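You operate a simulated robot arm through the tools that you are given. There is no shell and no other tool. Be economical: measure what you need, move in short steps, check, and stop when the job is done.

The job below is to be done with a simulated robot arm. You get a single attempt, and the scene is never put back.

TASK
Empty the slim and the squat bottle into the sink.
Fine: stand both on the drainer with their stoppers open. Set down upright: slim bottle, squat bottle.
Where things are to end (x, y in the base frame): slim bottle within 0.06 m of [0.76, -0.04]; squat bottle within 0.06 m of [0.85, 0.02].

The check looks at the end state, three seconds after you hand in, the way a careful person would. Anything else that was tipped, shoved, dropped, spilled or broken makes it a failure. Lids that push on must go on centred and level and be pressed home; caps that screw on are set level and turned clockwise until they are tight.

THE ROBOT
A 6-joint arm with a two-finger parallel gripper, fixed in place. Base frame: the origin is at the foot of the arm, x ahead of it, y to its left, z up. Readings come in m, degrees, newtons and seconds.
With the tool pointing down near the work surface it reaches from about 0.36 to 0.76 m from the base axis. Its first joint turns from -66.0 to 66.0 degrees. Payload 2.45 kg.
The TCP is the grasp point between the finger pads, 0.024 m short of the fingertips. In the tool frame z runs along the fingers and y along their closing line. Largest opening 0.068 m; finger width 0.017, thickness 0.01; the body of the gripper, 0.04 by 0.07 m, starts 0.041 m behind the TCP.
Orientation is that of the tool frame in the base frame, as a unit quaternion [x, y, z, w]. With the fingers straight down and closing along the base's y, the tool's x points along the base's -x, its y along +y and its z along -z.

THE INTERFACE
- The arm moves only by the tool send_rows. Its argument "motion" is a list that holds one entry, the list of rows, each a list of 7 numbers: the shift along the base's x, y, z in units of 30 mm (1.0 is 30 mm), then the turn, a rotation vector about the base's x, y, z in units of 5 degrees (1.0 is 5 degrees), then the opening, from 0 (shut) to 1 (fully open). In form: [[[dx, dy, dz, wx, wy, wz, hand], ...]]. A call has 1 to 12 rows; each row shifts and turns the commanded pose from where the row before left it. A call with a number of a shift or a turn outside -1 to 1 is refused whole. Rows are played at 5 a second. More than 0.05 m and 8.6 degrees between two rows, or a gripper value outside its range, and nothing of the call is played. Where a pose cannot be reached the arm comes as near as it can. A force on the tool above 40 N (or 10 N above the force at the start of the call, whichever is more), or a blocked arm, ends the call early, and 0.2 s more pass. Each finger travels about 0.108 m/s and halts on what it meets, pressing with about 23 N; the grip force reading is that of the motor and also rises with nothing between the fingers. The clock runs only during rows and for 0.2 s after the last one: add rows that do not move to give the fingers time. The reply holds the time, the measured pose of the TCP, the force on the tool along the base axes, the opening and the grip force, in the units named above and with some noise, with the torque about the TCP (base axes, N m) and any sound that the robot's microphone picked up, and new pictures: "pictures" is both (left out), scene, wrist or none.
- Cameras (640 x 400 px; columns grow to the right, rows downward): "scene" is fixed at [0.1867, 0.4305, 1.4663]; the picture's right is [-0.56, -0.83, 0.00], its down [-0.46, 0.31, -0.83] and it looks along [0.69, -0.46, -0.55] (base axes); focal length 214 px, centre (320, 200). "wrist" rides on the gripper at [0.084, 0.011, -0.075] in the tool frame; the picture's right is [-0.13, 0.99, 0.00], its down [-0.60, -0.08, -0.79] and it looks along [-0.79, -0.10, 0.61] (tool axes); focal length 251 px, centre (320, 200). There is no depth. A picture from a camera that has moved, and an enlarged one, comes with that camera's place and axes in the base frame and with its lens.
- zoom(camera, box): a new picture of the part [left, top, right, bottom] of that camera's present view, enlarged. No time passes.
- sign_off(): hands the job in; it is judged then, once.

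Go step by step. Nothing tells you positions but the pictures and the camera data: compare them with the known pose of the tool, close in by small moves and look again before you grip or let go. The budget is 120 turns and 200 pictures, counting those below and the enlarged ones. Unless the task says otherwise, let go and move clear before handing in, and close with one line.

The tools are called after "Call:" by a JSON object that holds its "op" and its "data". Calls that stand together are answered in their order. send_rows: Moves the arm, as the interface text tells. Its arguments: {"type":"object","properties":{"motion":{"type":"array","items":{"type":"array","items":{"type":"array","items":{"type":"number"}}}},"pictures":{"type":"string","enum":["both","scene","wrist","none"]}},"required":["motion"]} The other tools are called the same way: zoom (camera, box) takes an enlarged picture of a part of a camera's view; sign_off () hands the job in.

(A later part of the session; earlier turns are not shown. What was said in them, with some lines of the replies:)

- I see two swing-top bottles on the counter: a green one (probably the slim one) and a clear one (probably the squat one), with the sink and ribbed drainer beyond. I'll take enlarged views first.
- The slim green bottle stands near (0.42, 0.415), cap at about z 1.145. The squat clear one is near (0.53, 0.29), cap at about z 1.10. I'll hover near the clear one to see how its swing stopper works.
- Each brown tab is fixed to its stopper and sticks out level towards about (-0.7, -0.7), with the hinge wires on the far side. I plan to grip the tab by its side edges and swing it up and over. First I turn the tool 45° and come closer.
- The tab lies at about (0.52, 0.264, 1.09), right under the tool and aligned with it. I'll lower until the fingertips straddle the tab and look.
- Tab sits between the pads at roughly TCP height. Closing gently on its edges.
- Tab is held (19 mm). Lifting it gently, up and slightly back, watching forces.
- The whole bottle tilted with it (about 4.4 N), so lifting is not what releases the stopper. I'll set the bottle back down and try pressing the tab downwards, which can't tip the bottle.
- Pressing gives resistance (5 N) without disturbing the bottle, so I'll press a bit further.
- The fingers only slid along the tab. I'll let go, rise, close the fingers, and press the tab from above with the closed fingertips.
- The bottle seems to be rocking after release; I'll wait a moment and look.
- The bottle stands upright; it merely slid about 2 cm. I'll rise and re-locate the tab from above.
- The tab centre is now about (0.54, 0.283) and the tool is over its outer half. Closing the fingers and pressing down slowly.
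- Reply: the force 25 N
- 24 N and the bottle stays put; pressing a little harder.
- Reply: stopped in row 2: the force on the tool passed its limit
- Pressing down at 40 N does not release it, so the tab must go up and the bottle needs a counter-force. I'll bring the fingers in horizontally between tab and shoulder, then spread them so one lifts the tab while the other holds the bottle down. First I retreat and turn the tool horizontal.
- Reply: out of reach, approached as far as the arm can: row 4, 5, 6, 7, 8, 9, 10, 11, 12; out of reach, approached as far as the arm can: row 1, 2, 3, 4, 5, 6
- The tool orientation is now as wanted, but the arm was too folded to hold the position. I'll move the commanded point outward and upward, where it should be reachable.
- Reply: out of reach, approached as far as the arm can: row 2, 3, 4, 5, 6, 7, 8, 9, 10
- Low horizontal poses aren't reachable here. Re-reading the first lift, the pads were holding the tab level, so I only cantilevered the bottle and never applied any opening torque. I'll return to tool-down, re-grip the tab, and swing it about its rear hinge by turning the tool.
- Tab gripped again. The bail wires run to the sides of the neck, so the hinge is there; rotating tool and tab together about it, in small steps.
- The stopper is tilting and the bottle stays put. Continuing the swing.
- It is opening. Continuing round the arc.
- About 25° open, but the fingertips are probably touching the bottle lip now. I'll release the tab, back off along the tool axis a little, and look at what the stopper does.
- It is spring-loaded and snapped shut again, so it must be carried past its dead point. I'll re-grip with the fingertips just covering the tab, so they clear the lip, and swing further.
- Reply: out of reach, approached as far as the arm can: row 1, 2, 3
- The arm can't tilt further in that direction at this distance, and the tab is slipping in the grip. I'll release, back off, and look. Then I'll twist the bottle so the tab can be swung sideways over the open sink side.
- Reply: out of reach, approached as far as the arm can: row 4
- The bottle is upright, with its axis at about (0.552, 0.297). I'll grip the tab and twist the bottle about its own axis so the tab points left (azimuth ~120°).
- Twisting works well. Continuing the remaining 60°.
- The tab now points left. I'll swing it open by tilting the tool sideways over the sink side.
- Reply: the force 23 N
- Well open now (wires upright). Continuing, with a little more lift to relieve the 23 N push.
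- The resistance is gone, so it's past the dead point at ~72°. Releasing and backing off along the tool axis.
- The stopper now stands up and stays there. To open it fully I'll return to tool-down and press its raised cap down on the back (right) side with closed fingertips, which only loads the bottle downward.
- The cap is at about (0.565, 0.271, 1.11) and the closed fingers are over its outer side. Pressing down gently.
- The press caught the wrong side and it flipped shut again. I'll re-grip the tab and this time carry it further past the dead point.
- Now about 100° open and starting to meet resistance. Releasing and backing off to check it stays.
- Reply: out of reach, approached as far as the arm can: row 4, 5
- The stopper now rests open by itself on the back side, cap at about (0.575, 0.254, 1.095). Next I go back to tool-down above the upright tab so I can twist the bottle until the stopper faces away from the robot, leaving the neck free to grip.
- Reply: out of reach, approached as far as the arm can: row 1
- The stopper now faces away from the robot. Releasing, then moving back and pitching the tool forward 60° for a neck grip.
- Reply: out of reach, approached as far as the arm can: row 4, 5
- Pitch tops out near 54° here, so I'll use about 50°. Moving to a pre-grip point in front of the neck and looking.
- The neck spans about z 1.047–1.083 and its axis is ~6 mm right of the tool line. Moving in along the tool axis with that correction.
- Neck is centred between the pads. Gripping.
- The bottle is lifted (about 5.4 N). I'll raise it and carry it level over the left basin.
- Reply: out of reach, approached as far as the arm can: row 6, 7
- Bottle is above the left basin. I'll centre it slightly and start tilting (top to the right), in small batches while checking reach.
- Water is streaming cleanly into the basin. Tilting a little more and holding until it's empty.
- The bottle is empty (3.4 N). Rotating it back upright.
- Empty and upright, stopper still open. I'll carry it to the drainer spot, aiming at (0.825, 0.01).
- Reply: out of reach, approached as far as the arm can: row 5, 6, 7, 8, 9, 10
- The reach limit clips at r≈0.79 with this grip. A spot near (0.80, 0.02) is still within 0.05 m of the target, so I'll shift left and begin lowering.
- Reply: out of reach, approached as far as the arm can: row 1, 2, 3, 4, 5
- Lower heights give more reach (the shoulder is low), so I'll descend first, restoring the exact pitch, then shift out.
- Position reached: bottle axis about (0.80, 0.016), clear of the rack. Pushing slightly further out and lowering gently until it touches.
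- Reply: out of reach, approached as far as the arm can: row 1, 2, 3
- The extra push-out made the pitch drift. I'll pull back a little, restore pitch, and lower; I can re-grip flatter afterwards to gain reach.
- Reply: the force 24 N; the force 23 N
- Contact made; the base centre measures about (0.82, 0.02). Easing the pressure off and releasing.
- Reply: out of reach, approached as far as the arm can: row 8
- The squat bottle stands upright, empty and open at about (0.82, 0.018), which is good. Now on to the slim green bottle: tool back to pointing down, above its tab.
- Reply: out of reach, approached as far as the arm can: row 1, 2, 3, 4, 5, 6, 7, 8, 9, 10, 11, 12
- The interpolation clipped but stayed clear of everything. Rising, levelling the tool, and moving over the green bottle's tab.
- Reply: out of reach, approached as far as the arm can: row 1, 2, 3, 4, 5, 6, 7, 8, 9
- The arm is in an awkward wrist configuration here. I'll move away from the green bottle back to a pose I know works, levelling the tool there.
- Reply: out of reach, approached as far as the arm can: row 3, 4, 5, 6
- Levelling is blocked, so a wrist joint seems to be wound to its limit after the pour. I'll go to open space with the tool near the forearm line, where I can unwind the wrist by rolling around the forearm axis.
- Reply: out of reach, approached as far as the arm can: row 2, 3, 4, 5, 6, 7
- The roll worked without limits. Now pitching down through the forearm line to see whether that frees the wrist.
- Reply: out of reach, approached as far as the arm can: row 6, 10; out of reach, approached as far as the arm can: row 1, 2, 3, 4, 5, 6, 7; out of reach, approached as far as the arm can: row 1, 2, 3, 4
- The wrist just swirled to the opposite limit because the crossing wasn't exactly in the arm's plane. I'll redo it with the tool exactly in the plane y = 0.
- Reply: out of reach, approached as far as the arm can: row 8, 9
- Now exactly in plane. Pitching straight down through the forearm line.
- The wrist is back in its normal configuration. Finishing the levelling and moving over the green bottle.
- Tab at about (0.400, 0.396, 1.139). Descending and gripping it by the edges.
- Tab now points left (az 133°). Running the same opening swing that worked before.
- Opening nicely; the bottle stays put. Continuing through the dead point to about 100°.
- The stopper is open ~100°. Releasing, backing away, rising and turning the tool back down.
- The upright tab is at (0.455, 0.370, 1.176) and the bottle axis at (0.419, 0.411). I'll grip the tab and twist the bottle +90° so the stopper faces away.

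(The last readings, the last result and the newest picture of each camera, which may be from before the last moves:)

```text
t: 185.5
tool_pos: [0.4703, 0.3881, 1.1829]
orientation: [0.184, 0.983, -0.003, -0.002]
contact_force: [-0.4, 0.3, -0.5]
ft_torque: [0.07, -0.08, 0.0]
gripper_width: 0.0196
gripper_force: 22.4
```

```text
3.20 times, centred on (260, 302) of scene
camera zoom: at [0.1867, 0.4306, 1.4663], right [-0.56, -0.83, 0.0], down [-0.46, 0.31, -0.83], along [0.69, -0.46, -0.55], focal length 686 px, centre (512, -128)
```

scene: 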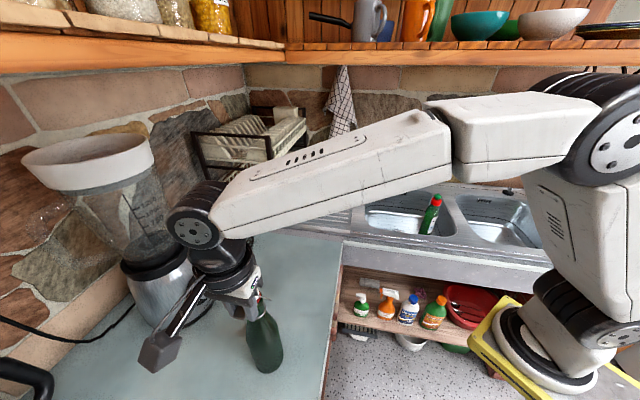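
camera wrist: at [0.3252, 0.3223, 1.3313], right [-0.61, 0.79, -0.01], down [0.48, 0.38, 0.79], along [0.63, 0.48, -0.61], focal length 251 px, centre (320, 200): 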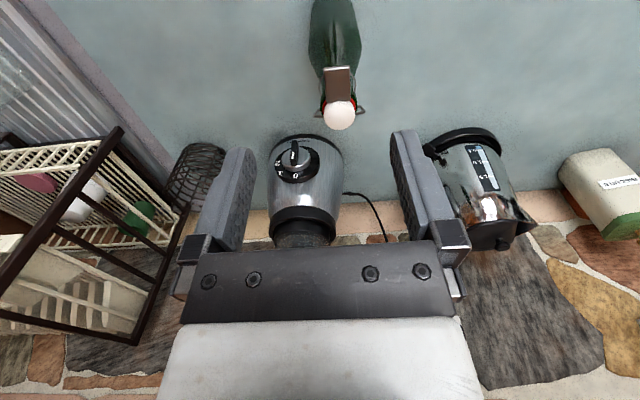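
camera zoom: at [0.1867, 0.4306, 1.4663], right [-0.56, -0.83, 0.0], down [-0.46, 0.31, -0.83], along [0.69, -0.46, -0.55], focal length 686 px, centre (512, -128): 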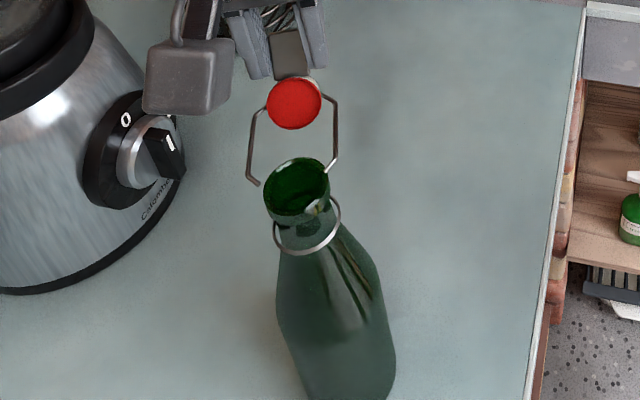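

Call:
{"op": "send_rows", "data": {"motion": [[[0.0586, 0.1489, 0, 0, 0, 1, 0.15], [0.0454, 0.1534, 0, 0, 0, 1, 0.15], [0.0319, 0.1568, 0, 0, 0, 1, 0.15], [0.0181, 0.159, 0, 0, 0, 1, 0.15], [0.0042, 0.1599, 0, 0, 0, 1, 0.15], [-0.0098, 0.1597, 0, 0, 0, 1, 0.15], [-0.0236, 0.1582, 0, 0, 0, 1, 0.15], [-0.0374, 0.1556, 0, 0, 0, 1, 0.15], [-0.0508, 0.1517, 0, 0, 0, 1, 0.15], [-0.0638, 0.1467, 0, 0, 0, 1, 0.15], [-0.0763, 0.1406, 0, 0, 0, 1, 0.15], [-0.0883, 0.1334, 0, 0, 0, 1, 0.15]]], "pictures": "none"}}

Call:
{"op": "send_rows", "data": {"motion": [[[0, 0, 0, 0, 0, 0, 0.5], [0, 0, 0.3, 0, 0, 0, 1], [0, 0, 0.9, 0, 0, 0, 1], [0, 0, 0.9, 0, 0, 0, 1]]], "pictures": "none"}}

Call:
{"op": "zoom", "data": {"camera": "scene", "box": [210, 260, 310, 385]}}

```text
t: 188.1
tool_pos: [0.4642, 0.4441, 1.1831]
orientation: [-0.332, 0.943, -0.004, 0.001]
contact_force: [0.0, 0.9, 5.2]
ft_torque: [0.1, 0.17, -0.11]
gripper_width: 0.0194
gripper_force: 22.9
```

```text
t: 189.1
tool_pos: [0.4647, 0.4422, 1.2468]
orientation: [-0.331, 0.944, -0.003, 0.001]
contact_force: [0.3, -0.3, -0.2]
ft_torque: [0.0, 0.02, 0.0]
gripper_width: 0.068
gripper_force: 0.1
```

```text
3.20 times, centred on (260, 322) of scene
camera zoom: at [0.1867, 0.4305, 1.4663], right [-0.56, -0.83, 0.0], down [-0.46, 0.31, -0.83], along [0.69, -0.46, -0.55], focal length 686 px, centre (512, -192)
```

zoom: 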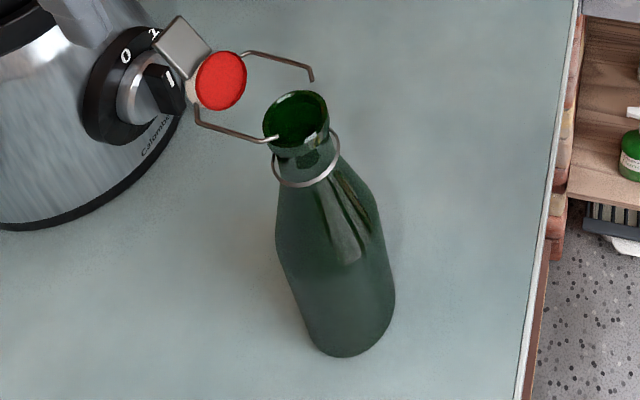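

The stopper now faces away. Moving back in front of the bottle with a 40° pitch for the grip on the tapered shoulder.

Call:
{"op": "send_rows", "data": {"motion": [[[-0.75, -0.62, 0, 0, 0, 0.54, 1], [-0.75, -0.62, 0, 0, 0, 0.54, 1], [-0.75, -0.62, 0, 0, 0, 0, 1], [-0.72, -0.59, -0.2, 0.764, -0.791, 0, 1], [0, 0, -0.3, 0.764, -0.791, 0, 1], [0, 0, -0.4, 0.764, -0.791, 0, 1], [0, 0, -0.5, 0.764, -0.791, 0, 1], [0, 0, -0.6, 0.764, -0.791, 0, 1], [0, 0, -0.7, 0.764, -0.791, 0, 1], [0, 0, -0.7, 0.764, -0.791, 0, 1], [0, 0, -0.4, 0.206, -0.214, 0, 1], [0, 0, 0, 0, 0, 0, 1]]], "pictures": "none"}}

Call:
{"op": "zoom", "data": {"camera": "wrist", "box": [220, 0, 420, 200]}}

Call:
{"op": "zoom", "data": {"camera": "scene", "box": [210, 250, 320, 385]}}

```text
t: 191.7
tool_pos: [0.3743, 0.3683, 1.132]
orientation: [-0.351, 0.872, 0.125, 0.317]
contact_force: [0.9, -0.7, 0.1]
ft_torque: [0.02, 0.01, -0.03]
gripper_width: 0.068
gripper_force: 0.0
```

```text
2.00 times, centred on (320, 100) of wrist
camera zoom: at [0.2849, 0.2981, 1.1353], right [-0.61, 0.78, 0.08], down [0.02, -0.08, 1.0], along [0.79, 0.61, 0.04], focal length 503 px, centre (320, 400)
```

zoom: 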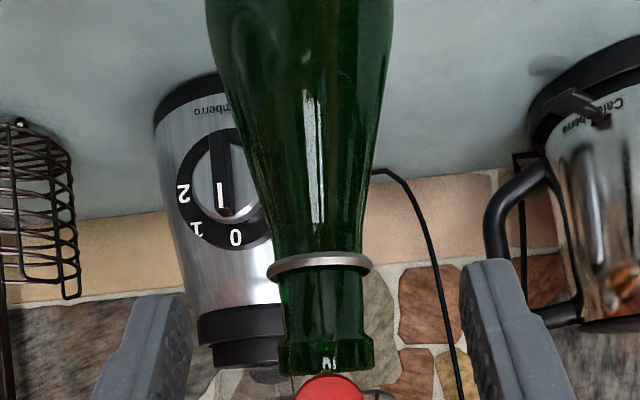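

```text
2.96 times, centred on (265, 318) of scene
camera zoom: at [0.1867, 0.4305, 1.4663], right [-0.56, -0.83, 0.0], down [-0.46, 0.31, -0.83], along [0.69, -0.46, -0.55], focal length 636 px, centre (483, -148)
```

zoom: 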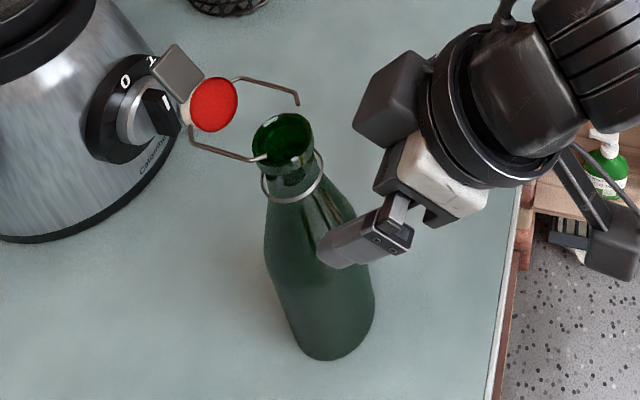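

Neck seen clearly: its axis is ~7 mm right of the tool line and the shoulder is ~41 mm wide at the grip height. Moving in with the correction.

Call:
{"op": "send_rows", "data": {"motion": [[[0.16, -0.17, 0, 0, 0, 0, 1], [0.31, 0.295, -0.5, 0, 0, 0, 1], [0.31, 0.295, -0.5, 0, 0, 0, 1], [0.31, 0.295, -0.5, 0, 0, 0, 1], [0.32, 0.3, -0.517, 0, 0, 0, 1], [0, 0, 0, 0, 0, 0, 1]]], "pictures": "none"}}

Call:
{"op": "zoom", "data": {"camera": "wrist", "box": [200, 60, 440, 260]}}

Call:
{"op": "zoom", "data": {"camera": "scene", "box": [210, 250, 320, 385]}}

```text
t: 193.1
tool_pos: [0.4174, 0.3998, 1.0702]
orientation: [-0.351, 0.872, 0.124, 0.317]
contact_force: [-0.9, -0.7, 0.5]
ft_torque: [-0.01, 0.02, 0.0]
gripper_width: 0.0679
gripper_force: 0.1
```

```text
2.00 times, centred on (320, 160) of wrist
camera zoom: at [0.3274, 0.3282, 1.0743], right [-0.61, 0.79, 0.08], down [0.02, -0.08, 1.0], along [0.79, 0.61, 0.04], focal length 503 px, centre (320, 280)
```

zoom: 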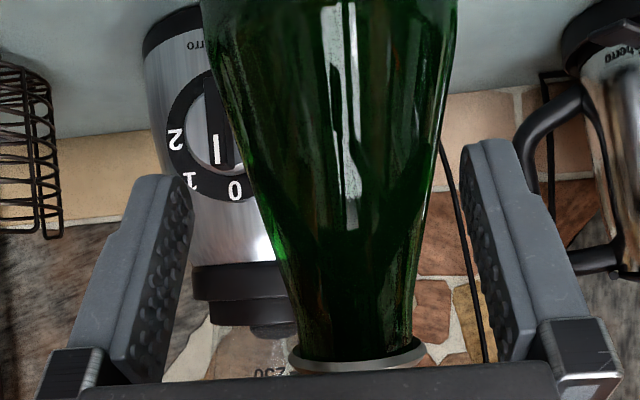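

```text
2.96 times, centred on (265, 318) of scene
camera zoom: at [0.1867, 0.4305, 1.4663], right [-0.56, -0.83, 0.0], down [-0.46, 0.31, -0.83], along [0.69, -0.46, -0.55], focal length 636 px, centre (483, -148)
```

zoom: 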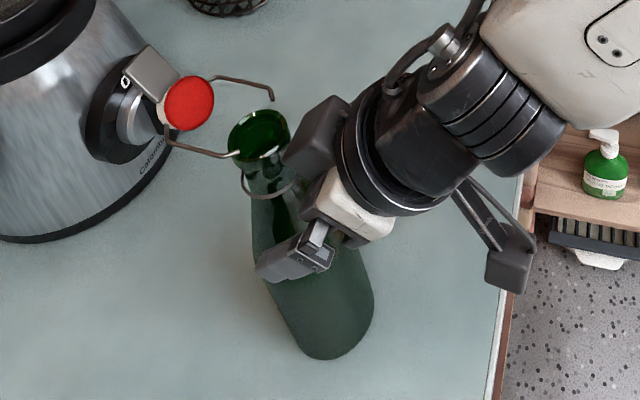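

The palm is touching the neck and leaning the bottle back slightly. I'll back off, steepen the pitch by 10° to gain clearance, and re-check.

Call:
{"op": "send_rows", "data": {"motion": [[[-0.3, -0.28, 0.3, 0, 0, 0, 1], [-0.3, -0.28, 0.3, 0.695, -0.719, 0, 1], [0, 0, 0, 0.695, -0.719, 0, 1], [0, 0, 0, 0, 0, 0, 1]]], "pictures": "none"}}

Call:
{"op": "zoom", "data": {"camera": "wrist", "box": [200, 60, 440, 260]}}

Call:
{"op": "zoom", "data": {"camera": "scene", "box": [210, 250, 320, 385]}}

```text
t: 194.1
tool_pos: [0.4058, 0.3827, 1.0857]
orientation: [-0.338, 0.851, 0.138, 0.376]
contact_force: [0.2, -0.5, -1.0]
ft_torque: [-0.01, -0.01, -0.02]
gripper_width: 0.068
gripper_force: 0.1
out of reach, approached as far as the arm can: row 2, 3
```

```text
2.00 times, centred on (320, 160) of wrist
camera zoom: at [0.3153, 0.313, 1.0746], right [-0.61, 0.79, 0.08], down [-0.09, -0.16, 0.98], along [0.79, 0.6, 0.17], focal length 503 px, centre (320, 280)
```

zoom: 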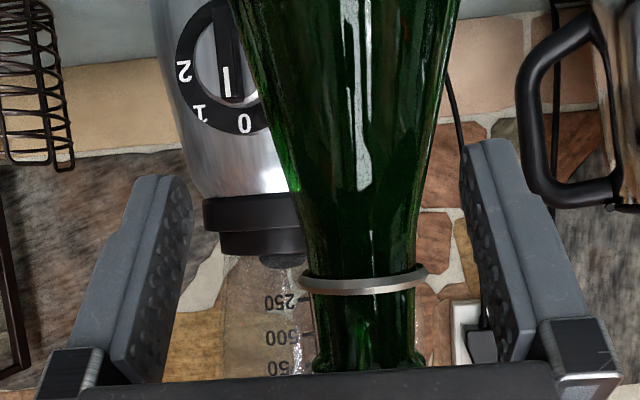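

```text
2.96 times, centred on (265, 318) of scene
camera zoom: at [0.1867, 0.4305, 1.4663], right [-0.56, -0.83, 0.0], down [-0.46, 0.31, -0.83], along [0.69, -0.46, -0.55], focal length 636 px, centre (483, -148)
```

zoom: 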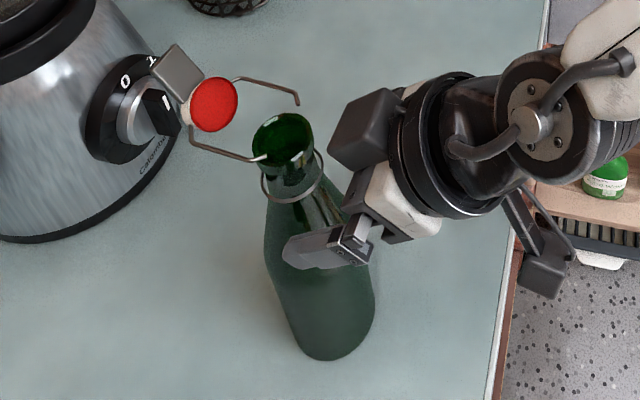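

Upright again. The neck sits ~9 mm right of centre; correcting that and moving in gently.

Call:
{"op": "send_rows", "data": {"motion": [[[0.22, -0.22, 0, 0, 0, 0, 1], [0.23, 0.22, -0.28, 0, 0, 0, 1], [0.23, 0.22, -0.28, 0, 0, 0, 1], [0, 0, 0, 0, 0, 0, 1]]], "pictures": "none"}}

Call:
{"op": "zoom", "data": {"camera": "wrist", "box": [200, 60, 440, 260]}}

Call:
{"op": "zoom", "data": {"camera": "scene", "box": [210, 250, 320, 385]}}

```text
t: 195.1
tool_pos: [0.4246, 0.3913, 1.0702]
orientation: [-0.339, 0.852, 0.138, 0.375]
contact_force: [0.4, -0.1, -0.9]
ft_torque: [-0.03, 0.01, -0.02]
gripper_width: 0.0679
gripper_force: 0.0
```

```text
2.00 times, centred on (320, 160) of wrist
camera zoom: at [0.3343, 0.3214, 1.0579], right [-0.61, 0.79, 0.08], down [-0.08, -0.16, 0.98], along [0.79, 0.6, 0.17], focal length 503 px, centre (320, 280)
```

zoom: 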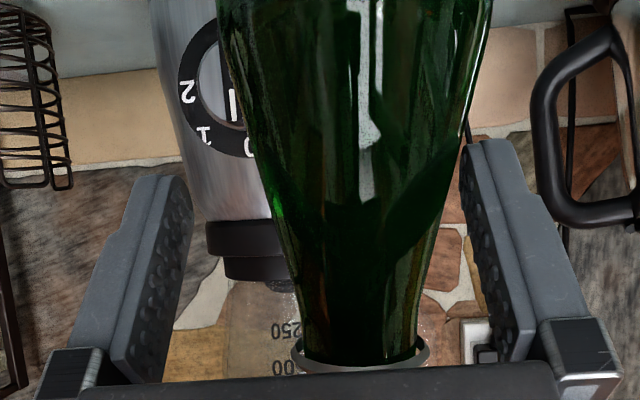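

```text
2.96 times, centred on (265, 318) of scene
camera zoom: at [0.1867, 0.4305, 1.4663], right [-0.56, -0.83, 0.0], down [-0.46, 0.31, -0.83], along [0.69, -0.46, -0.55], focal length 636 px, centre (483, -148)
```

zoom: 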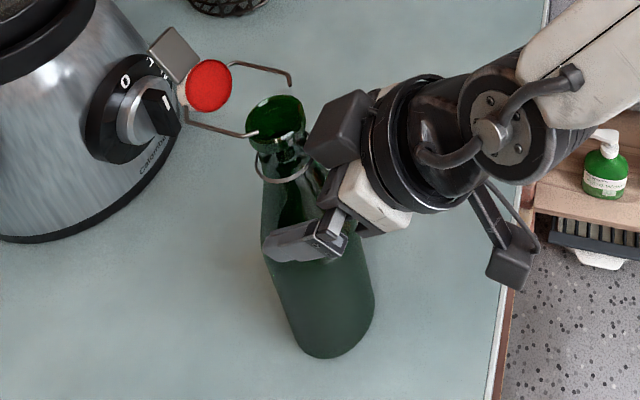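

A block on top of the gripper touches the mouth because I'm gripping so low. I'll back off, go up ~18 mm to grip just under the neck ring, shift right, and re-enter.

Call:
{"op": "send_rows", "data": {"motion": [[[-0.25, -0.24, 0.2, 0, 0, 0, 1], [0.14, -0.145, 0.45, 0, 0, 0, 1], [0.25, 0.24, -0.05, 0, 0, 0, 1], [0, 0, 0, 0, 0, 0, 1]]], "pictures": "none"}}

Call:
{"op": "zoom", "data": {"camera": "wrist", "box": [200, 60, 440, 260]}}

Call:
{"op": "zoom", "data": {"camera": "scene", "box": [210, 250, 320, 385]}}

```text
t: 196.1
tool_pos: [0.4287, 0.3874, 1.0875]
orientation: [-0.339, 0.851, 0.138, 0.376]
contact_force: [0.3, 0.5, -0.4]
ft_torque: [0.02, 0.03, 0.0]
gripper_width: 0.0684
gripper_force: 0.2
```

```text
2.00 times, centred on (320, 160) of wrist
camera zoom: at [0.3382, 0.3175, 1.0765], right [-0.61, 0.79, 0.08], down [-0.08, -0.16, 0.98], along [0.79, 0.6, 0.17], focal length 503 px, centre (320, 280)
```

zoom: 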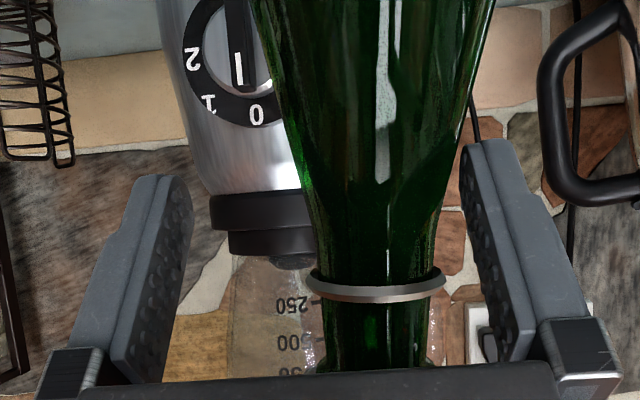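

```text
2.96 times, centred on (265, 318) of scene
camera zoom: at [0.1867, 0.4305, 1.4663], right [-0.56, -0.83, 0.0], down [-0.46, 0.31, -0.83], along [0.69, -0.46, -0.55], focal length 636 px, centre (483, -148)
```

zoom: 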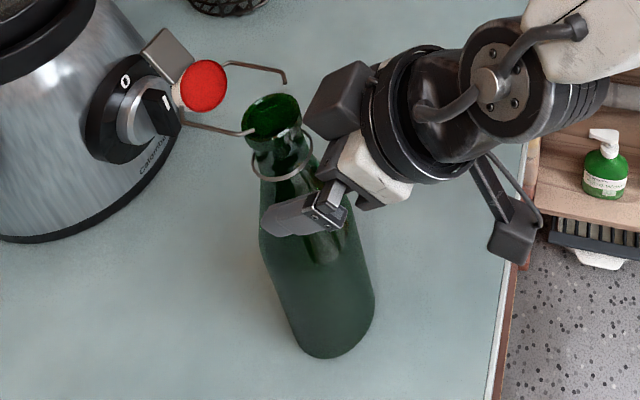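

I had the image direction reversed: the neck is ~11 mm to the left. Backing off, shifting left, and re-entering.

Call:
{"op": "send_rows", "data": {"motion": [[[-0.4, -0.38, 0.35, 0, 0, 0, 1], [-0.26, 0.27, 0, 0, 0, 0, 1], [0, 0, 0, 0, 0, 0, 1]]], "pictures": "none"}}

Call:
{"op": "zoom", "data": {"camera": "wrist", "box": [200, 60, 440, 260]}}

Call:
{"op": "zoom", "data": {"camera": "scene", "box": [210, 250, 320, 385]}}

```text
t: 196.9
tool_pos: [0.4101, 0.3846, 1.0972]
orientation: [-0.338, 0.852, 0.138, 0.376]
contact_force: [0.1, 0.6, 0.5]
ft_torque: [0.03, 0.01, 0.03]
gripper_width: 0.0679
gripper_force: 0.1
```

```text
2.00 times, centred on (320, 160) of wrist
camera zoom: at [0.319, 0.3144, 1.0864], right [-0.61, 0.79, 0.08], down [-0.08, -0.16, 0.98], along [0.79, 0.6, 0.17], focal length 503 px, centre (320, 280)
```

zoom: 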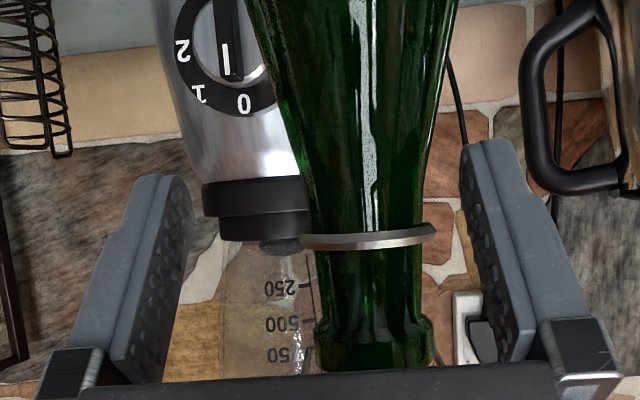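

```text
2.96 times, centred on (265, 318) of scene
camera zoom: at [0.1867, 0.4305, 1.4663], right [-0.56, -0.83, 0.0], down [-0.46, 0.31, -0.83], along [0.69, -0.46, -0.55], focal length 636 px, centre (483, -148)
```

zoom: 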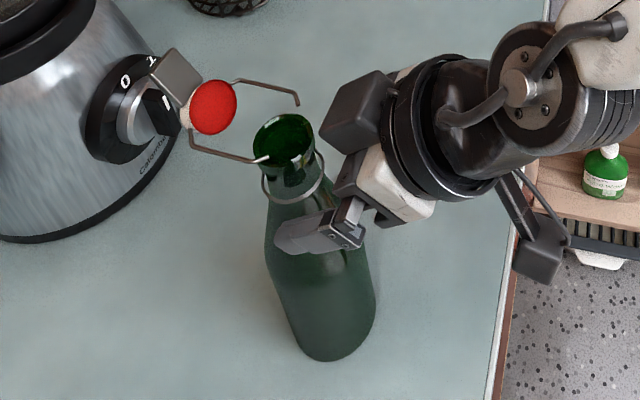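

Call:
{"op": "send_rows", "data": {"motion": [[[-0.235, 0.24, 0, 0, 0, 0, 1], [0.195, 0.175, -0.15, 0, 0, 0, 1], [0.195, 0.175, -0.15, 0, 0, 0, 1], [0, 0, 0, 0, 0, 0, 1]]], "pictures": "none"}}

Call:
{"op": "zoom", "data": {"camera": "wrist", "box": [200, 60, 440, 260]}}

Call:
{"op": "zoom", "data": {"camera": "scene", "box": [210, 250, 320, 385]}}

```text
t: 197.9
tool_pos: [0.4141, 0.4, 1.0889]
orientation: [-0.339, 0.851, 0.138, 0.376]
contact_force: [0.2, 0.4, 0.5]
ft_torque: [0.01, -0.02, 0.05]
gripper_width: 0.0681
gripper_force: 0.0
```

```text
2.00 times, centred on (320, 160) of wrist
camera zoom: at [0.3236, 0.3315, 1.0777], right [-0.61, 0.79, 0.08], down [-0.08, -0.16, 0.98], along [0.79, 0.6, 0.17], focal length 503 px, centre (320, 280)
```

zoom: 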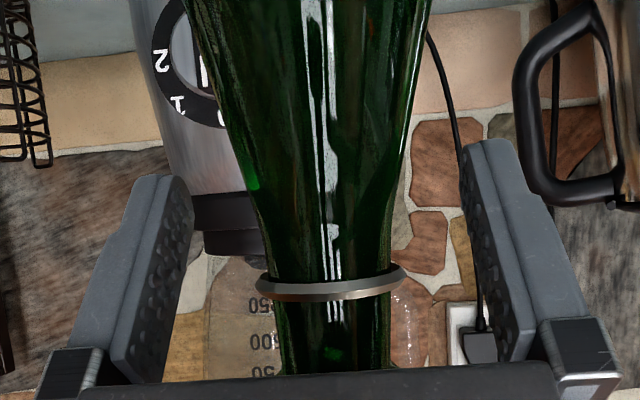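

```text
2.96 times, centred on (265, 318) of scene
camera zoom: at [0.1867, 0.4305, 1.4663], right [-0.56, -0.83, 0.0], down [-0.46, 0.31, -0.83], along [0.69, -0.46, -0.55], focal length 636 px, centre (483, -148)
```

zoom: 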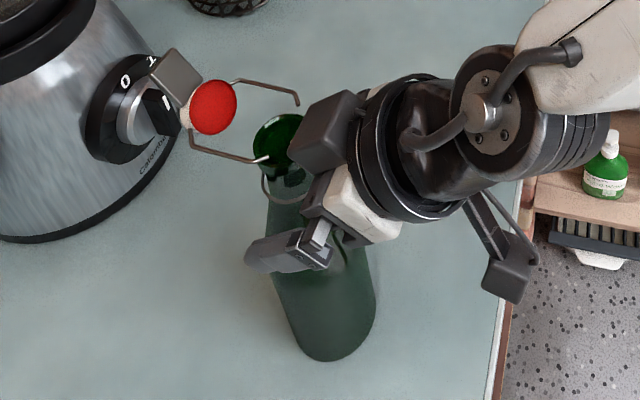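

Centred, with the bottle undisturbed. Gripping and lifting a little.

Call:
{"op": "send_rows", "data": {"motion": [[[0, 0, 0, 0, 0, 0, 0.75], [0, 0, 0, 0, 0, 0, 0.65], [0, 0, 0, 0, 0, 0, 0.58], [0, 0, 0, 0, 0, 0, 0.5], [0, 0, 0, 0, 0, 0, 0.3], [0, 0, 0, 0, 0, 0, 0.0], [0, 0, 0, 0, 0, 0, 0.0], [0, 0, 0.2, 0, 0, 0, 0], [0, 0, 0.3, 0, 0, 0, 0], [0, 0, 0.3, 0, 0, 0, 0], [0, 0, 0, 0, 0, 0, 0]]], "pictures": "none"}}

Call:
{"op": "zoom", "data": {"camera": "scene", "box": [210, 250, 320, 385]}}

```text
t: 200.3
tool_pos: [0.4123, 0.4022, 1.1121]
orientation: [-0.34, 0.851, 0.139, 0.375]
contact_force: [-0.3, -1.1, -3.7]
ft_torque: [0.0, 0.02, 0.02]
gripper_width: 0.031
gripper_force: 23.1
```

```text
2.96 times, centred on (265, 318) of scene
camera zoom: at [0.1868, 0.4306, 1.4663], right [-0.56, -0.83, 0.0], down [-0.46, 0.31, -0.83], along [0.69, -0.46, -0.55], focal length 636 px, centre (483, -148)
```

zoom: 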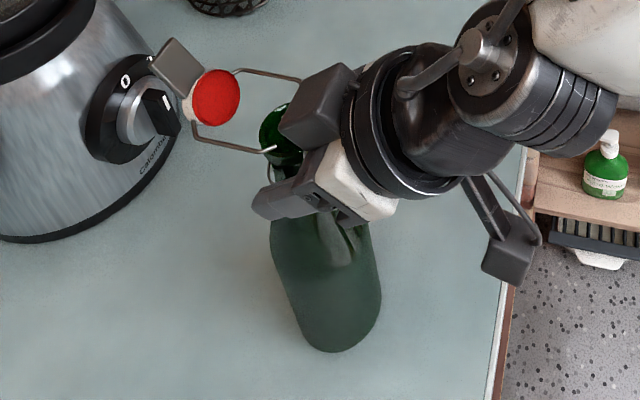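

Lifted cleanly (light, ~3.7 N). Carrying it on an outward-curving arc to the basin, keeping it level and away from the wrist singularity.

Call:
{"op": "send_rows", "data": {"motion": [[[0.1, -0.1, 0.6, 0, 0, 0, 0], [0.3, -0.2, 0.6, 0, 0, 0, 0], [0.7, -0.5, 0.15, 0, 0, -0.4, 0], [0.72, -0.547, 0.15, 0, 0, -0.4, 0], [0.72, -0.547, 0.15, 0, 0, -0.4, 0], [0.72, -0.547, 0.15, 0, 0, -0.4, 0], [0.5, -0.4, 0.15, 0, 0, -0.4, 0], [0.417, -0.833, 0, 0, 0, -0.515, 0], [0.417, -0.833, 0, 0, 0, -0.515, 0], [0.417, -0.833, 0, 0, 0, -0.515, 0], [0.417, -0.833, 0, 0, 0, -0.515, 0], [0.417, -0.833, 0, 0, 0, -0.515, 0]]], "pictures": "none"}}

Call:
{"op": "send_rows", "data": {"motion": [[[0.417, -0.833, 0, 0, 0, -0.515, 0], [0.417, -0.833, 0, 0, 0, -0.515, 0], [0.417, -0.833, 0, 0, 0, -0.515, 0], [0.19, -0.81, 0, 0, 0, -0.437, 0], [0.19, -0.81, 0, 0, 0, -0.437, 0], [0.19, -0.81, 0, 0, 0, -0.437, 0], [0.19, -0.81, 0, 0, 0, -0.437, 0], [0.19, -0.81, 0, 0, 0, -0.437, 0], [0.19, -0.81, 0, 0, 0, -0.437, 0], [0.19, -0.81, 0, 0, 0, -0.437, 0], [-0.063, -0.875, 0, 0, 0, -0.44, 0], [-0.063, -0.875, 0, 0, 0, -0.44, 0]]], "pictures": "scene"}}

```text
t: 202.9
tool_pos: [0.5895, 0.1924, 1.1711]
orientation: [-0.163, 0.902, 0.061, 0.395]
contact_force: [0.0, 0.6, -4.9]
ft_torque: [-0.02, -0.01, -0.01]
gripper_width: 0.0312
gripper_force: 23.0
```

```text
t: 205.5
tool_pos: [0.6628, -0.1055, 1.1711]
orientation: [0.056, 0.914, -0.035, 0.399]
contact_force: [-0.6, -1.3, -4.6]
ft_torque: [-0.01, 0.04, 0.01]
gripper_width: 0.0311
gripper_force: 23.7
```

scene: 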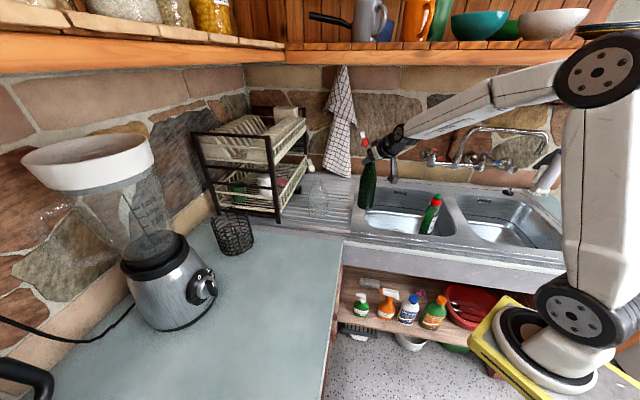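

Call:
{"op": "send_rows", "data": {"motion": [[[-0.08, -0.867, 0, 0, 0, -0.53, 0], [-0.08, -0.867, 0, 0, 0, -0.53, 0], [-0.08, -0.867, 0, 0, 0, -0.53, 0], [-0.08, -0.867, 0, 0, 0, -0.53, 0], [-0.08, -0.867, 0, 0, 0, -0.53, 0], [0, 0, 0, 0.929, -0.37, 0, 0], [0, 0, 0, 0.929, -0.37, 0, 0], [0, 0, 0, 0.929, -0.37, 0, 0], [0, 0, 0, 0.929, -0.37, 0, 0], [0, 0, 0, 0.929, -0.37, 0, 0], [0, 0, 0, 0.929, -0.37, 0, 0], [0, 0, 0, 0.929, -0.37, 0, 0]]], "pictures": "none"}}

Call:
{"op": "zoom", "data": {"camera": "scene", "box": [340, 110, 480, 250]}}

```text
t: 208.1
tool_pos: [0.6506, -0.2366, 1.17]
orientation: [0.273, 0.839, 0.194, 0.429]
contact_force: [-1.2, -0.5, -5.1]
ft_torque: [-0.22, 0.12, 0.0]
gripper_width: 0.0307
gripper_force: 23.0
```

```text
2.86 times, centred on (410, 180) of scene
camera zoom: at [0.1868, 0.4305, 1.4663], right [-0.56, -0.83, 0.0], down [-0.46, 0.31, -0.83], along [0.69, -0.46, -0.55], focal length 613 px, centre (63, 257)
```

zoom: 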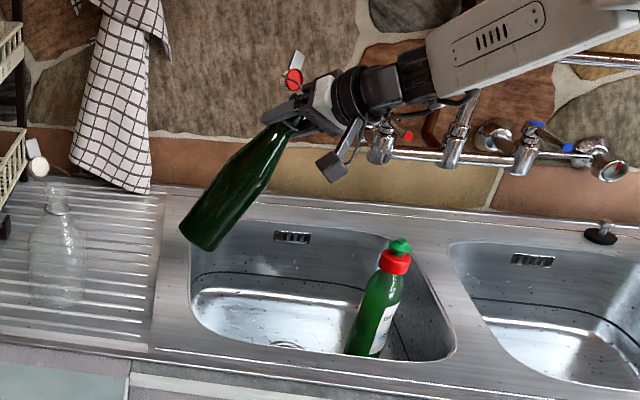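

Call:
{"op": "send_rows", "data": {"motion": [[[0, 0, 0, 0.929, -0.37, 0, 0], [0, 0, 0, 0.929, -0.37, 0, 0], [0, 0, 0, 0.929, -0.37, 0, 0], [0, 0, 0, 0.929, -0.37, 0, 0], [0, 0, 0, 0.929, -0.37, 0, 0], [0, 0, 0, 0.929, -0.37, 0, 0], [0, 0, 0, 0.929, -0.37, 0, 0]]], "pictures": "none"}}

Call:
{"op": "zoom", "data": {"camera": "scene", "box": [340, 110, 480, 250]}}

```text
t: 209.7
tool_pos: [0.6502, -0.2363, 1.1717]
orientation: [0.358, 0.698, 0.45, 0.427]
contact_force: [-0.6, 0.7, -5.6]
ft_torque: [-0.43, 0.21, 0.01]
gripper_width: 0.0308
gripper_force: 22.4
```

```text
2.86 times, centred on (410, 180) of scene
camera zoom: at [0.1868, 0.4305, 1.4663], right [-0.56, -0.83, 0.0], down [-0.46, 0.31, -0.83], along [0.69, -0.46, -0.55], focal length 613 px, centre (63, 257)
```

zoom: 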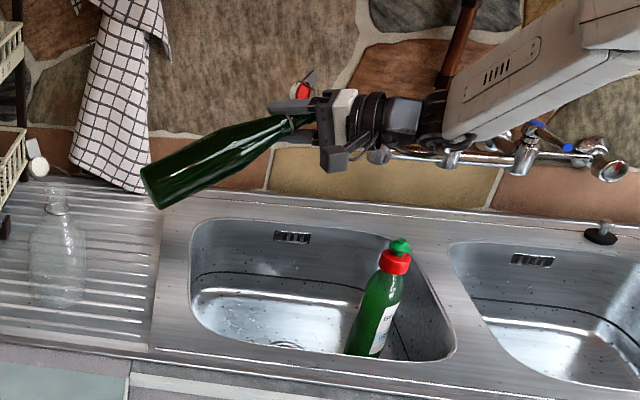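

Call:
{"op": "send_rows", "data": {"motion": [[[0, 0, 0, 0.929, -0.37, 0, 0], [0, 0, 0, 0.929, -0.37, 0, 0], [0, 0, 0, 0.929, -0.37, 0, 0], [0, 0, 0, 0.929, -0.37, 0, 0], [0, 0, 0, 0.929, -0.37, 0, 0], [0, 0, 0, 0.929, -0.37, 0, 0], [0, 0, 0, 0.929, -0.37, 0, 0], [0, 0, 0, 0.929, -0.37, 0, 0]]], "pictures": "none"}}

Call:
{"op": "zoom", "data": {"camera": "scene", "box": [340, 110, 480, 250]}}

```text
t: 211.5
tool_pos: [0.651, -0.2357, 1.1712]
orientation: [0.416, 0.459, 0.69, 0.374]
contact_force: [-0.8, 0.6, -3.7]
ft_torque: [-0.33, 0.15, 0.0]
gripper_width: 0.0307
gripper_force: 23.1
```

```text
2.86 times, centred on (410, 180) of scene
camera zoom: at [0.1868, 0.4305, 1.4663], right [-0.56, -0.83, 0.0], down [-0.46, 0.31, -0.83], along [0.69, -0.46, -0.55], focal length 613 px, centre (63, 257)
```

zoom: 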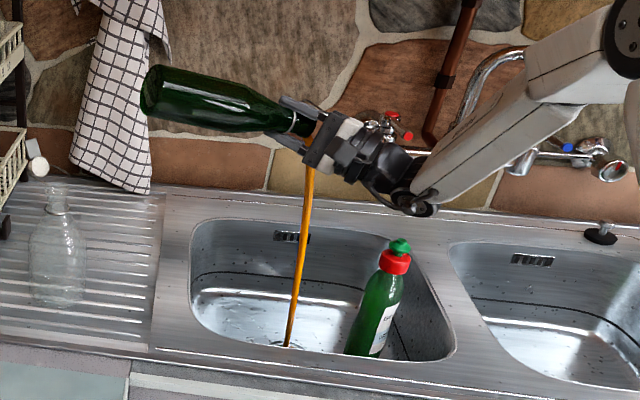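

An orange liquid is streaming into the basin. Tilting further and holding until it runs dry.

Call:
{"op": "send_rows", "data": {"motion": [[[0, 0, 0, 0.929, -0.37, 0, 0], [0, 0, 0, 0.929, -0.37, 0, 0], [0, 0, 0, 0.929, -0.37, 0, 0], [0, 0, 0, 0, 0, 0, 0], [0, 0, 0, 0, 0, 0, 0], [0, 0, 0, 0, 0, 0, 0], [0, 0, 0.1, 0.929, -0.37, 0, 0], [0, 0, 0.1, 0.929, -0.37, 0, 0], [0, 0, 0, 0, 0, 0, 0], [0, 0, 0, 0, 0, 0, 0], [0, 0, 0, 0, 0, 0, 0], [0, 0, 0, 0, 0, 0, 0]]], "pictures": "none"}}

Call:
{"op": "send_rows", "data": {"motion": [[[0, 0, 0, 0, 0, 0, 0], [0, 0, 0, 0, 0, 0, 0], [0, 0, 0, 0, 0, 0, 0], [0, 0, 0, 0, 0, 0, 0], [0, 0, 0, 0, 0, 0, 0], [0, 0, 0, 0, 0, 0, 0]]], "pictures": "none"}}

Call:
{"op": "zoom", "data": {"camera": "scene", "box": [340, 90, 480, 230]}}

```text
t: 214.1
tool_pos: [0.6498, -0.2365, 1.1767]
orientation: [0.425, 0.28, 0.799, 0.32]
contact_force: [-0.5, -0.5, -2.7]
ft_torque: [-0.24, 0.14, 0.0]
gripper_width: 0.0306
gripper_force: 22.8
```

```text
t: 215.5
tool_pos: [0.65, -0.2354, 1.1774]
orientation: [0.426, 0.279, 0.799, 0.32]
contact_force: [0.4, 0.8, -2.1]
ft_torque: [-0.27, 0.11, 0.01]
gripper_width: 0.0301
gripper_force: 22.9
```

```text
2.86 times, centred on (410, 160) of scene
camera zoom: at [0.1868, 0.4305, 1.4663], right [-0.56, -0.83, 0.0], down [-0.46, 0.31, -0.83], along [0.69, -0.46, -0.55], focal length 613 px, centre (63, 314)
```

zoom: 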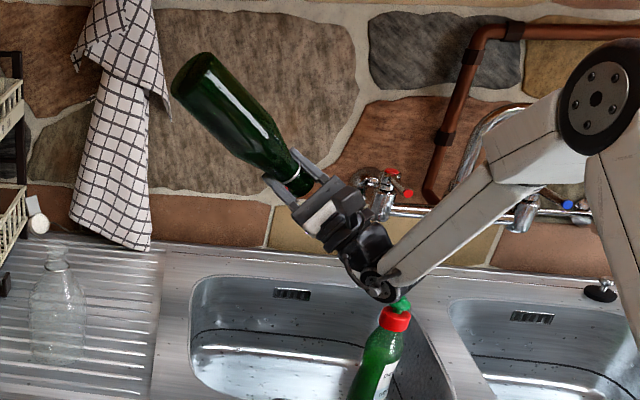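

The bottle is empty (about 2.4 N, no stream). Rotating upright, then carrying it to the drainer spot (0.745, -0.06).

Call:
{"op": "send_rows", "data": {"motion": [[[0, 0, 0, -0.929, 0.37, 0, 0], [0, 0, 0, -0.929, 0.37, 0, 0], [0, 0, 0, -0.929, 0.37, 0, 0], [0, 0, 0, -0.929, 0.37, 0, 0], [0, 0, 0, -0.929, 0.37, 0, 0], [0, 0, 0, -0.929, 0.37, 0, 0], [0, 0, 0, -0.929, 0.37, 0, 0], [0, 0, 0, -0.929, 0.37, 0, 0], [0, 0, 0, -0.929, 0.37, 0, 0], [0, 0, 0, -0.929, 0.37, 0, 0], [0, 0, 0, -0.929, 0.37, 0, 0], [0, 0, 0, -0.929, 0.37, 0, 0]]], "pictures": "none"}}

Call:
{"op": "send_rows", "data": {"motion": [[[0, 0, 0, -0.929, 0.37, 0, 0], [0, 0, 0, -0.929, 0.37, 0, 0], [0, 0, 0, -0.929, 0.37, 0, 0], [0, 0, 0, -0.929, 0.37, 0, 0], [0, 0, 0, -0.929, 0.37, 0, 0], [0, 0, 0, -0.929, 0.37, 0, 0], [0, 0, 0, -0.929, 0.37, 0, 0], [0, 0, 0, -0.929, 0.37, 0, 0], [0, 0, 0, -0.929, 0.37, 0, 0], [0, 0, 0, -0.929, 0.37, 0, 0], [0, 0, 0, -0.929, 0.37, 0, 0], [0, 0, 0, -0.929, 0.37, 0, 0]]], "pictures": "none"}}

Call:
{"op": "send_rows", "data": {"motion": [[[0, 0, 0, -0.929, 0.37, 0, 0], [0, 0, 0, -0.929, 0.37, 0, 0], [0, 0, 0, -0.929, 0.37, 0, 0], [0, 0, 0, 0, 0, 0, 0]]], "pictures": "scene"}}

```text
t: 218.1
tool_pos: [0.65, -0.2365, 1.1779]
orientation: [0.367, 0.673, 0.483, 0.423]
contact_force: [-0.4, 0.0, -3.9]
ft_torque: [-0.3, 0.13, 0.01]
gripper_width: 0.0306
gripper_force: 23.0
```

```text
t: 220.7
tool_pos: [0.6501, -0.235, 1.176]
orientation: [0.211, 0.885, 0.036, 0.413]
contact_force: [0.3, -0.3, -3.4]
ft_torque: [-0.07, 0.05, 0.03]
gripper_width: 0.0301
gripper_force: 23.2
```

```text
t: 221.7
tool_pos: [0.649, -0.2362, 1.1783]
orientation: [0.16, 0.902, -0.08, 0.392]
contact_force: [-0.1, -0.5, -3.7]
ft_torque: [-0.01, -0.01, -0.04]
gripper_width: 0.0299
gripper_force: 23.2
```

scene: 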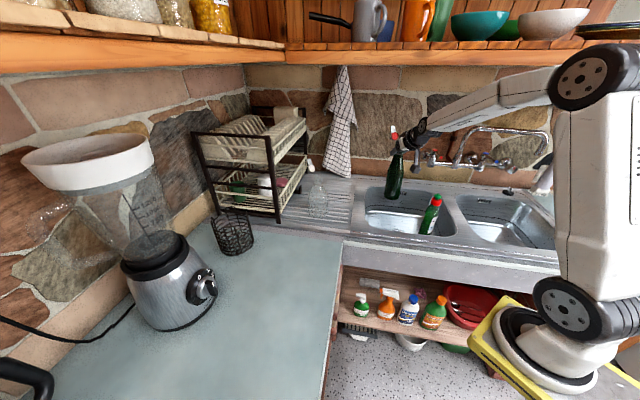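

Call:
{"op": "send_rows", "data": {"motion": [[[0.41, 0.838, 0, 0, 0, 0.486, 0], [0.41, 0.838, 0, 0, 0, 0.486, 0], [0.41, 0.838, 0, 0, 0, 0.486, 0], [0.41, 0.838, 0, 0, 0, 0.486, 0], [0.41, 0.838, -0.1, 0, 0, 0.486, 0], [0.41, 0.838, -0.3, 0, 0, 0.486, 0], [0.41, 0.838, -0.4, 0, 0, 0.486, 0], [0, 0, -0.5, 0, 0, 0, 0], [0, 0, -0.5, 0, 0, 0, 0], [0, 0, 0, 0, 0, 0, 0]]], "pictures": "none"}}

Call:
{"op": "zoom", "data": {"camera": "scene", "box": [280, 110, 420, 250]}}

```text
t: 223.9
tool_pos: [0.7355, -0.0593, 1.1226]
orientation: [0.025, 0.916, -0.021, 0.399]
contact_force: [0.0, 0.1, -3.6]
ft_torque: [0.03, 0.0, -0.03]
gripper_width: 0.0299
gripper_force: 23.3
```

```text
2.86 times, centred on (350, 180) of scene
camera zoom: at [0.1868, 0.4305, 1.4663], right [-0.56, -0.83, 0.0], down [-0.46, 0.31, -0.83], along [0.69, -0.46, -0.55], focal length 613 px, centre (234, 257)
```

zoom: 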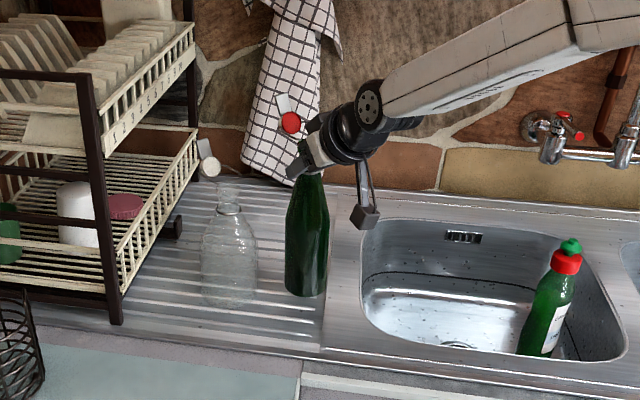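

Slight shift away from the drainer's edge, then lowering gently.

Call:
{"op": "send_rows", "data": {"motion": [[[0.4, 0.33, 0, 0, 0, 0, 0], [0, 0, -0.3, 0, 0, 0, 0], [0, 0, -0.3, 0, 0, 0, 0], [0, 0, -0.2, 0, 0, 0, 0], [0, 0, 0, 0, 0, 0, 0]]], "pictures": "none"}}

Call:
{"op": "send_rows", "data": {"motion": [[[0, 0, -0.08, 0, 0, 0, 0], [0, 0, -0.08, 0, 0, 0, 0], [0, 0, 0, 0, 0, 0, 0]]], "pictures": "none"}}

Call:
{"op": "zoom", "data": {"camera": "scene", "box": [280, 130, 380, 230]}}

```text
t: 225.1
tool_pos: [0.7499, -0.0504, 1.1041]
orientation: [0.026, 0.913, -0.022, 0.407]
contact_force: [0.8, -2.4, 20.2]
ft_torque: [-0.11, -0.14, 0.02]
gripper_width: 0.0305
gripper_force: 23.1
```

```text
t: 225.9
tool_pos: [0.7506, -0.0506, 1.1005]
orientation: [0.025, 0.913, -0.022, 0.406]
contact_force: [1.0, -3.4, 27.4]
ft_torque: [-0.21, -0.06, -0.01]
gripper_width: 0.031
gripper_force: 22.8
```

```text
4.00 times, centred on (330, 180) of scene
camera zoom: at [0.186, 0.4305, 1.4664], right [-0.56, -0.83, 0.0], down [-0.46, 0.31, -0.83], along [0.69, -0.46, -0.55], focal length 858 px, centre (280, 280)
```

zoom: 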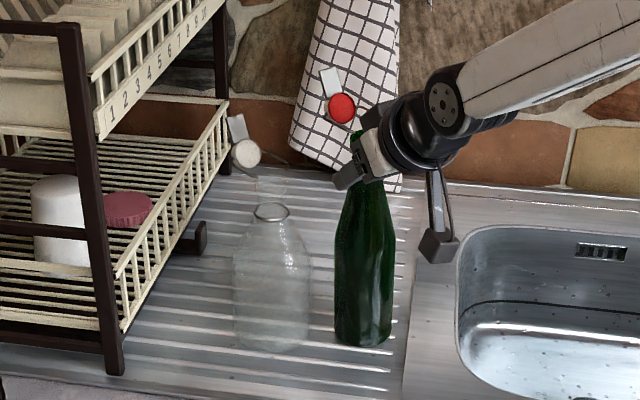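

Contact made already; easing off the pressure before release.

Call:
{"op": "send_rows", "data": {"motion": [[[0, 0, 0.12, 0, 0, 0, 0], [0, 0, 0.11, 0, 0, 0, 0], [0, 0, 0, 0, 0, 0, 0]]], "pictures": "none"}}

Call:
{"op": "zoom", "data": {"camera": "scene", "box": [280, 130, 380, 230]}}

```text
t: 226.7
tool_pos: [0.748, -0.0508, 1.0995]
orientation: [0.026, 0.917, -0.022, 0.398]
contact_force: [3.1, -1.5, 6.2]
ft_torque: [0.03, -0.51, -0.03]
gripper_width: 0.0311
gripper_force: 22.9
```

```text
4.00 times, centred on (330, 180) of scene
camera zoom: at [0.1866, 0.4305, 1.4663], right [-0.56, -0.83, 0.0], down [-0.46, 0.31, -0.83], along [0.69, -0.46, -0.55], focal length 858 px, centre (280, 280)
```

zoom: 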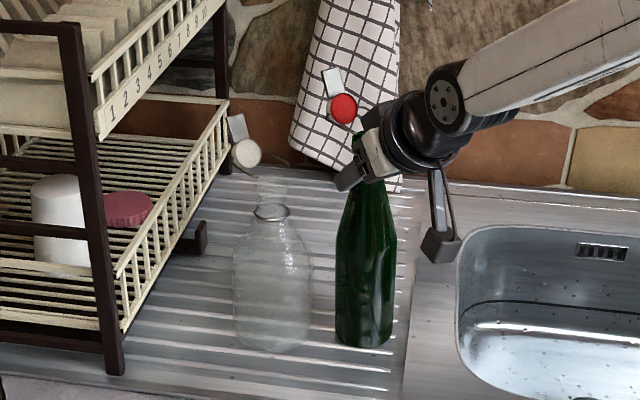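

Call:
{"op": "send_rows", "data": {"motion": [[[0, 0, 0.05, 0, 0, 0, 0.4], [0, 0, 0, 0, 0, 0, 0.47], [0, 0, 0, 0, 0, 0, 0.5], [0, 0, 0, 0, 0, 0, 0.6], [0, 0, 0, 0, 0, 0, 0.8], [0, 0, 0, 0, 0, 0, 1], [0, 0, 0, 0, 0, 0, 1]]], "pictures": "none"}}

Call:
{"op": "zoom", "data": {"camera": "scene", "box": [280, 130, 380, 230]}}

Call:
{"op": "zoom", "data": {"camera": "wrist", "box": [180, 40, 460, 260]}}

```text
t: 228.3
tool_pos: [0.7481, -0.0502, 1.1033]
orientation: [0.025, 0.916, -0.022, 0.4]
contact_force: [-0.8, -0.4, -0.7]
ft_torque: [0.03, 0.01, -0.01]
gripper_width: 0.0679
gripper_force: 0.1
```

```text
4.00 times, centred on (330, 180) of scene
camera zoom: at [0.1867, 0.4305, 1.4663], right [-0.56, -0.83, 0.0], down [-0.46, 0.31, -0.83], along [0.69, -0.46, -0.55], focal length 858 px, centre (280, 280)
```

zoom: 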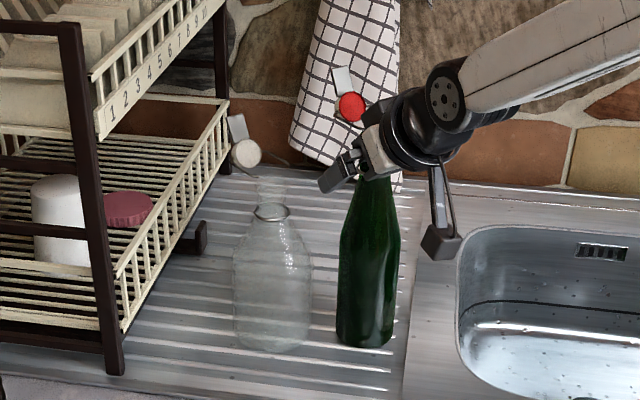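

```text
1.82 times, centred on (320, 150) of wrist
camera zoom: at [0.6361, -0.0339, 1.0916], right [0.15, 0.99, 0.08], down [-0.18, -0.05, 0.98], along [0.97, -0.16, 0.17], focal length 457 px, centre (320, 291)
```

zoom: 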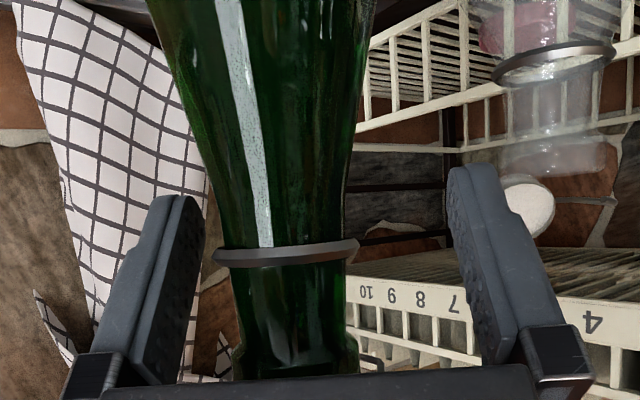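

Released and standing. Retreating straight along the tool axis.

Call:
{"op": "send_rows", "data": {"motion": [[[-0.15, 0.012, 0.14, 0, 0, 0, 1], [-0.25, 0.02, 0.235, 0, 0, 0, 1], [-0.4, 0.03, 0.37, 0, 0, 0, 1], [-0.6, 0.05, 0.56, 0, 0, 0, 1], [-0.6, 0.05, 0.56, 0, 0, 0, 1], [-0.6, 0.05, 0.56, 0, 0, 0, 1], [-0.4, 0.0, 0.7, 0, 0, 0, 1], [0, 0, 0.5, 0, 0, 0, 1]]], "pictures": "scene"}}

Call:
{"op": "zoom", "data": {"camera": "scene", "box": [280, 130, 380, 230]}}

```text
t: 230.1
tool_pos: [0.6584, -0.0437, 1.2112]
orientation: [0.025, 0.916, -0.021, 0.4]
contact_force: [-0.8, 0.5, 0.4]
ft_torque: [0.04, -0.02, 0.01]
gripper_width: 0.068
gripper_force: 0.2
```

scene: 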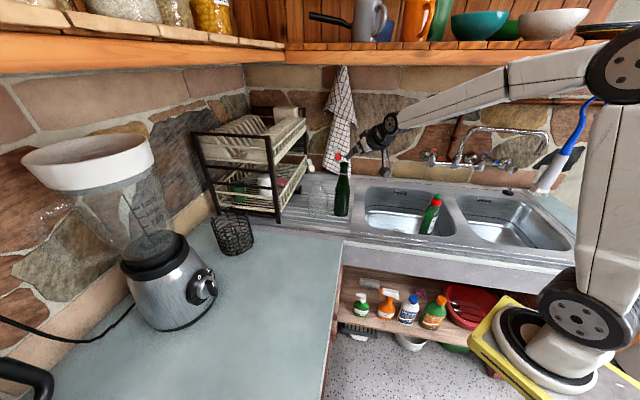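

```text
4.00 times, centred on (330, 180) of scene
camera zoom: at [0.1867, 0.4305, 1.4663], right [-0.56, -0.83, 0.0], down [-0.46, 0.31, -0.83], along [0.69, -0.46, -0.55], focal length 858 px, centre (280, 280)
```

zoom: 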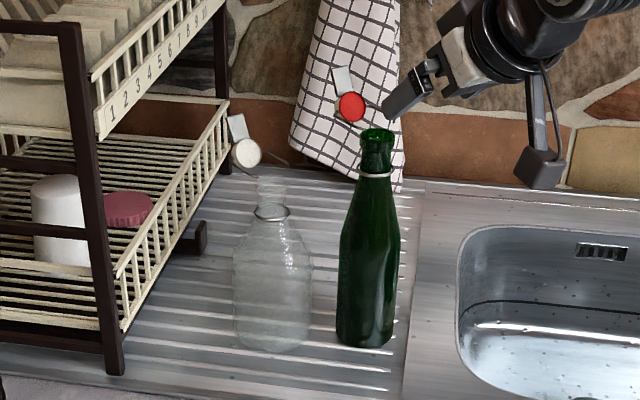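

Both bottles stand upright on the drainer, empty and with stoppers open. I take the slim one to be near (0.755, -0.06) and the squat one near (0.815, 0.02), both within tolerance, and the gripper is clear. Handing in.

Call:
{"op": "sign_off", "data": {}}

```text
The job is handed in.
```

Both bottles were emptied into the left basin and now stand upright on the drainer with their stoppers open.
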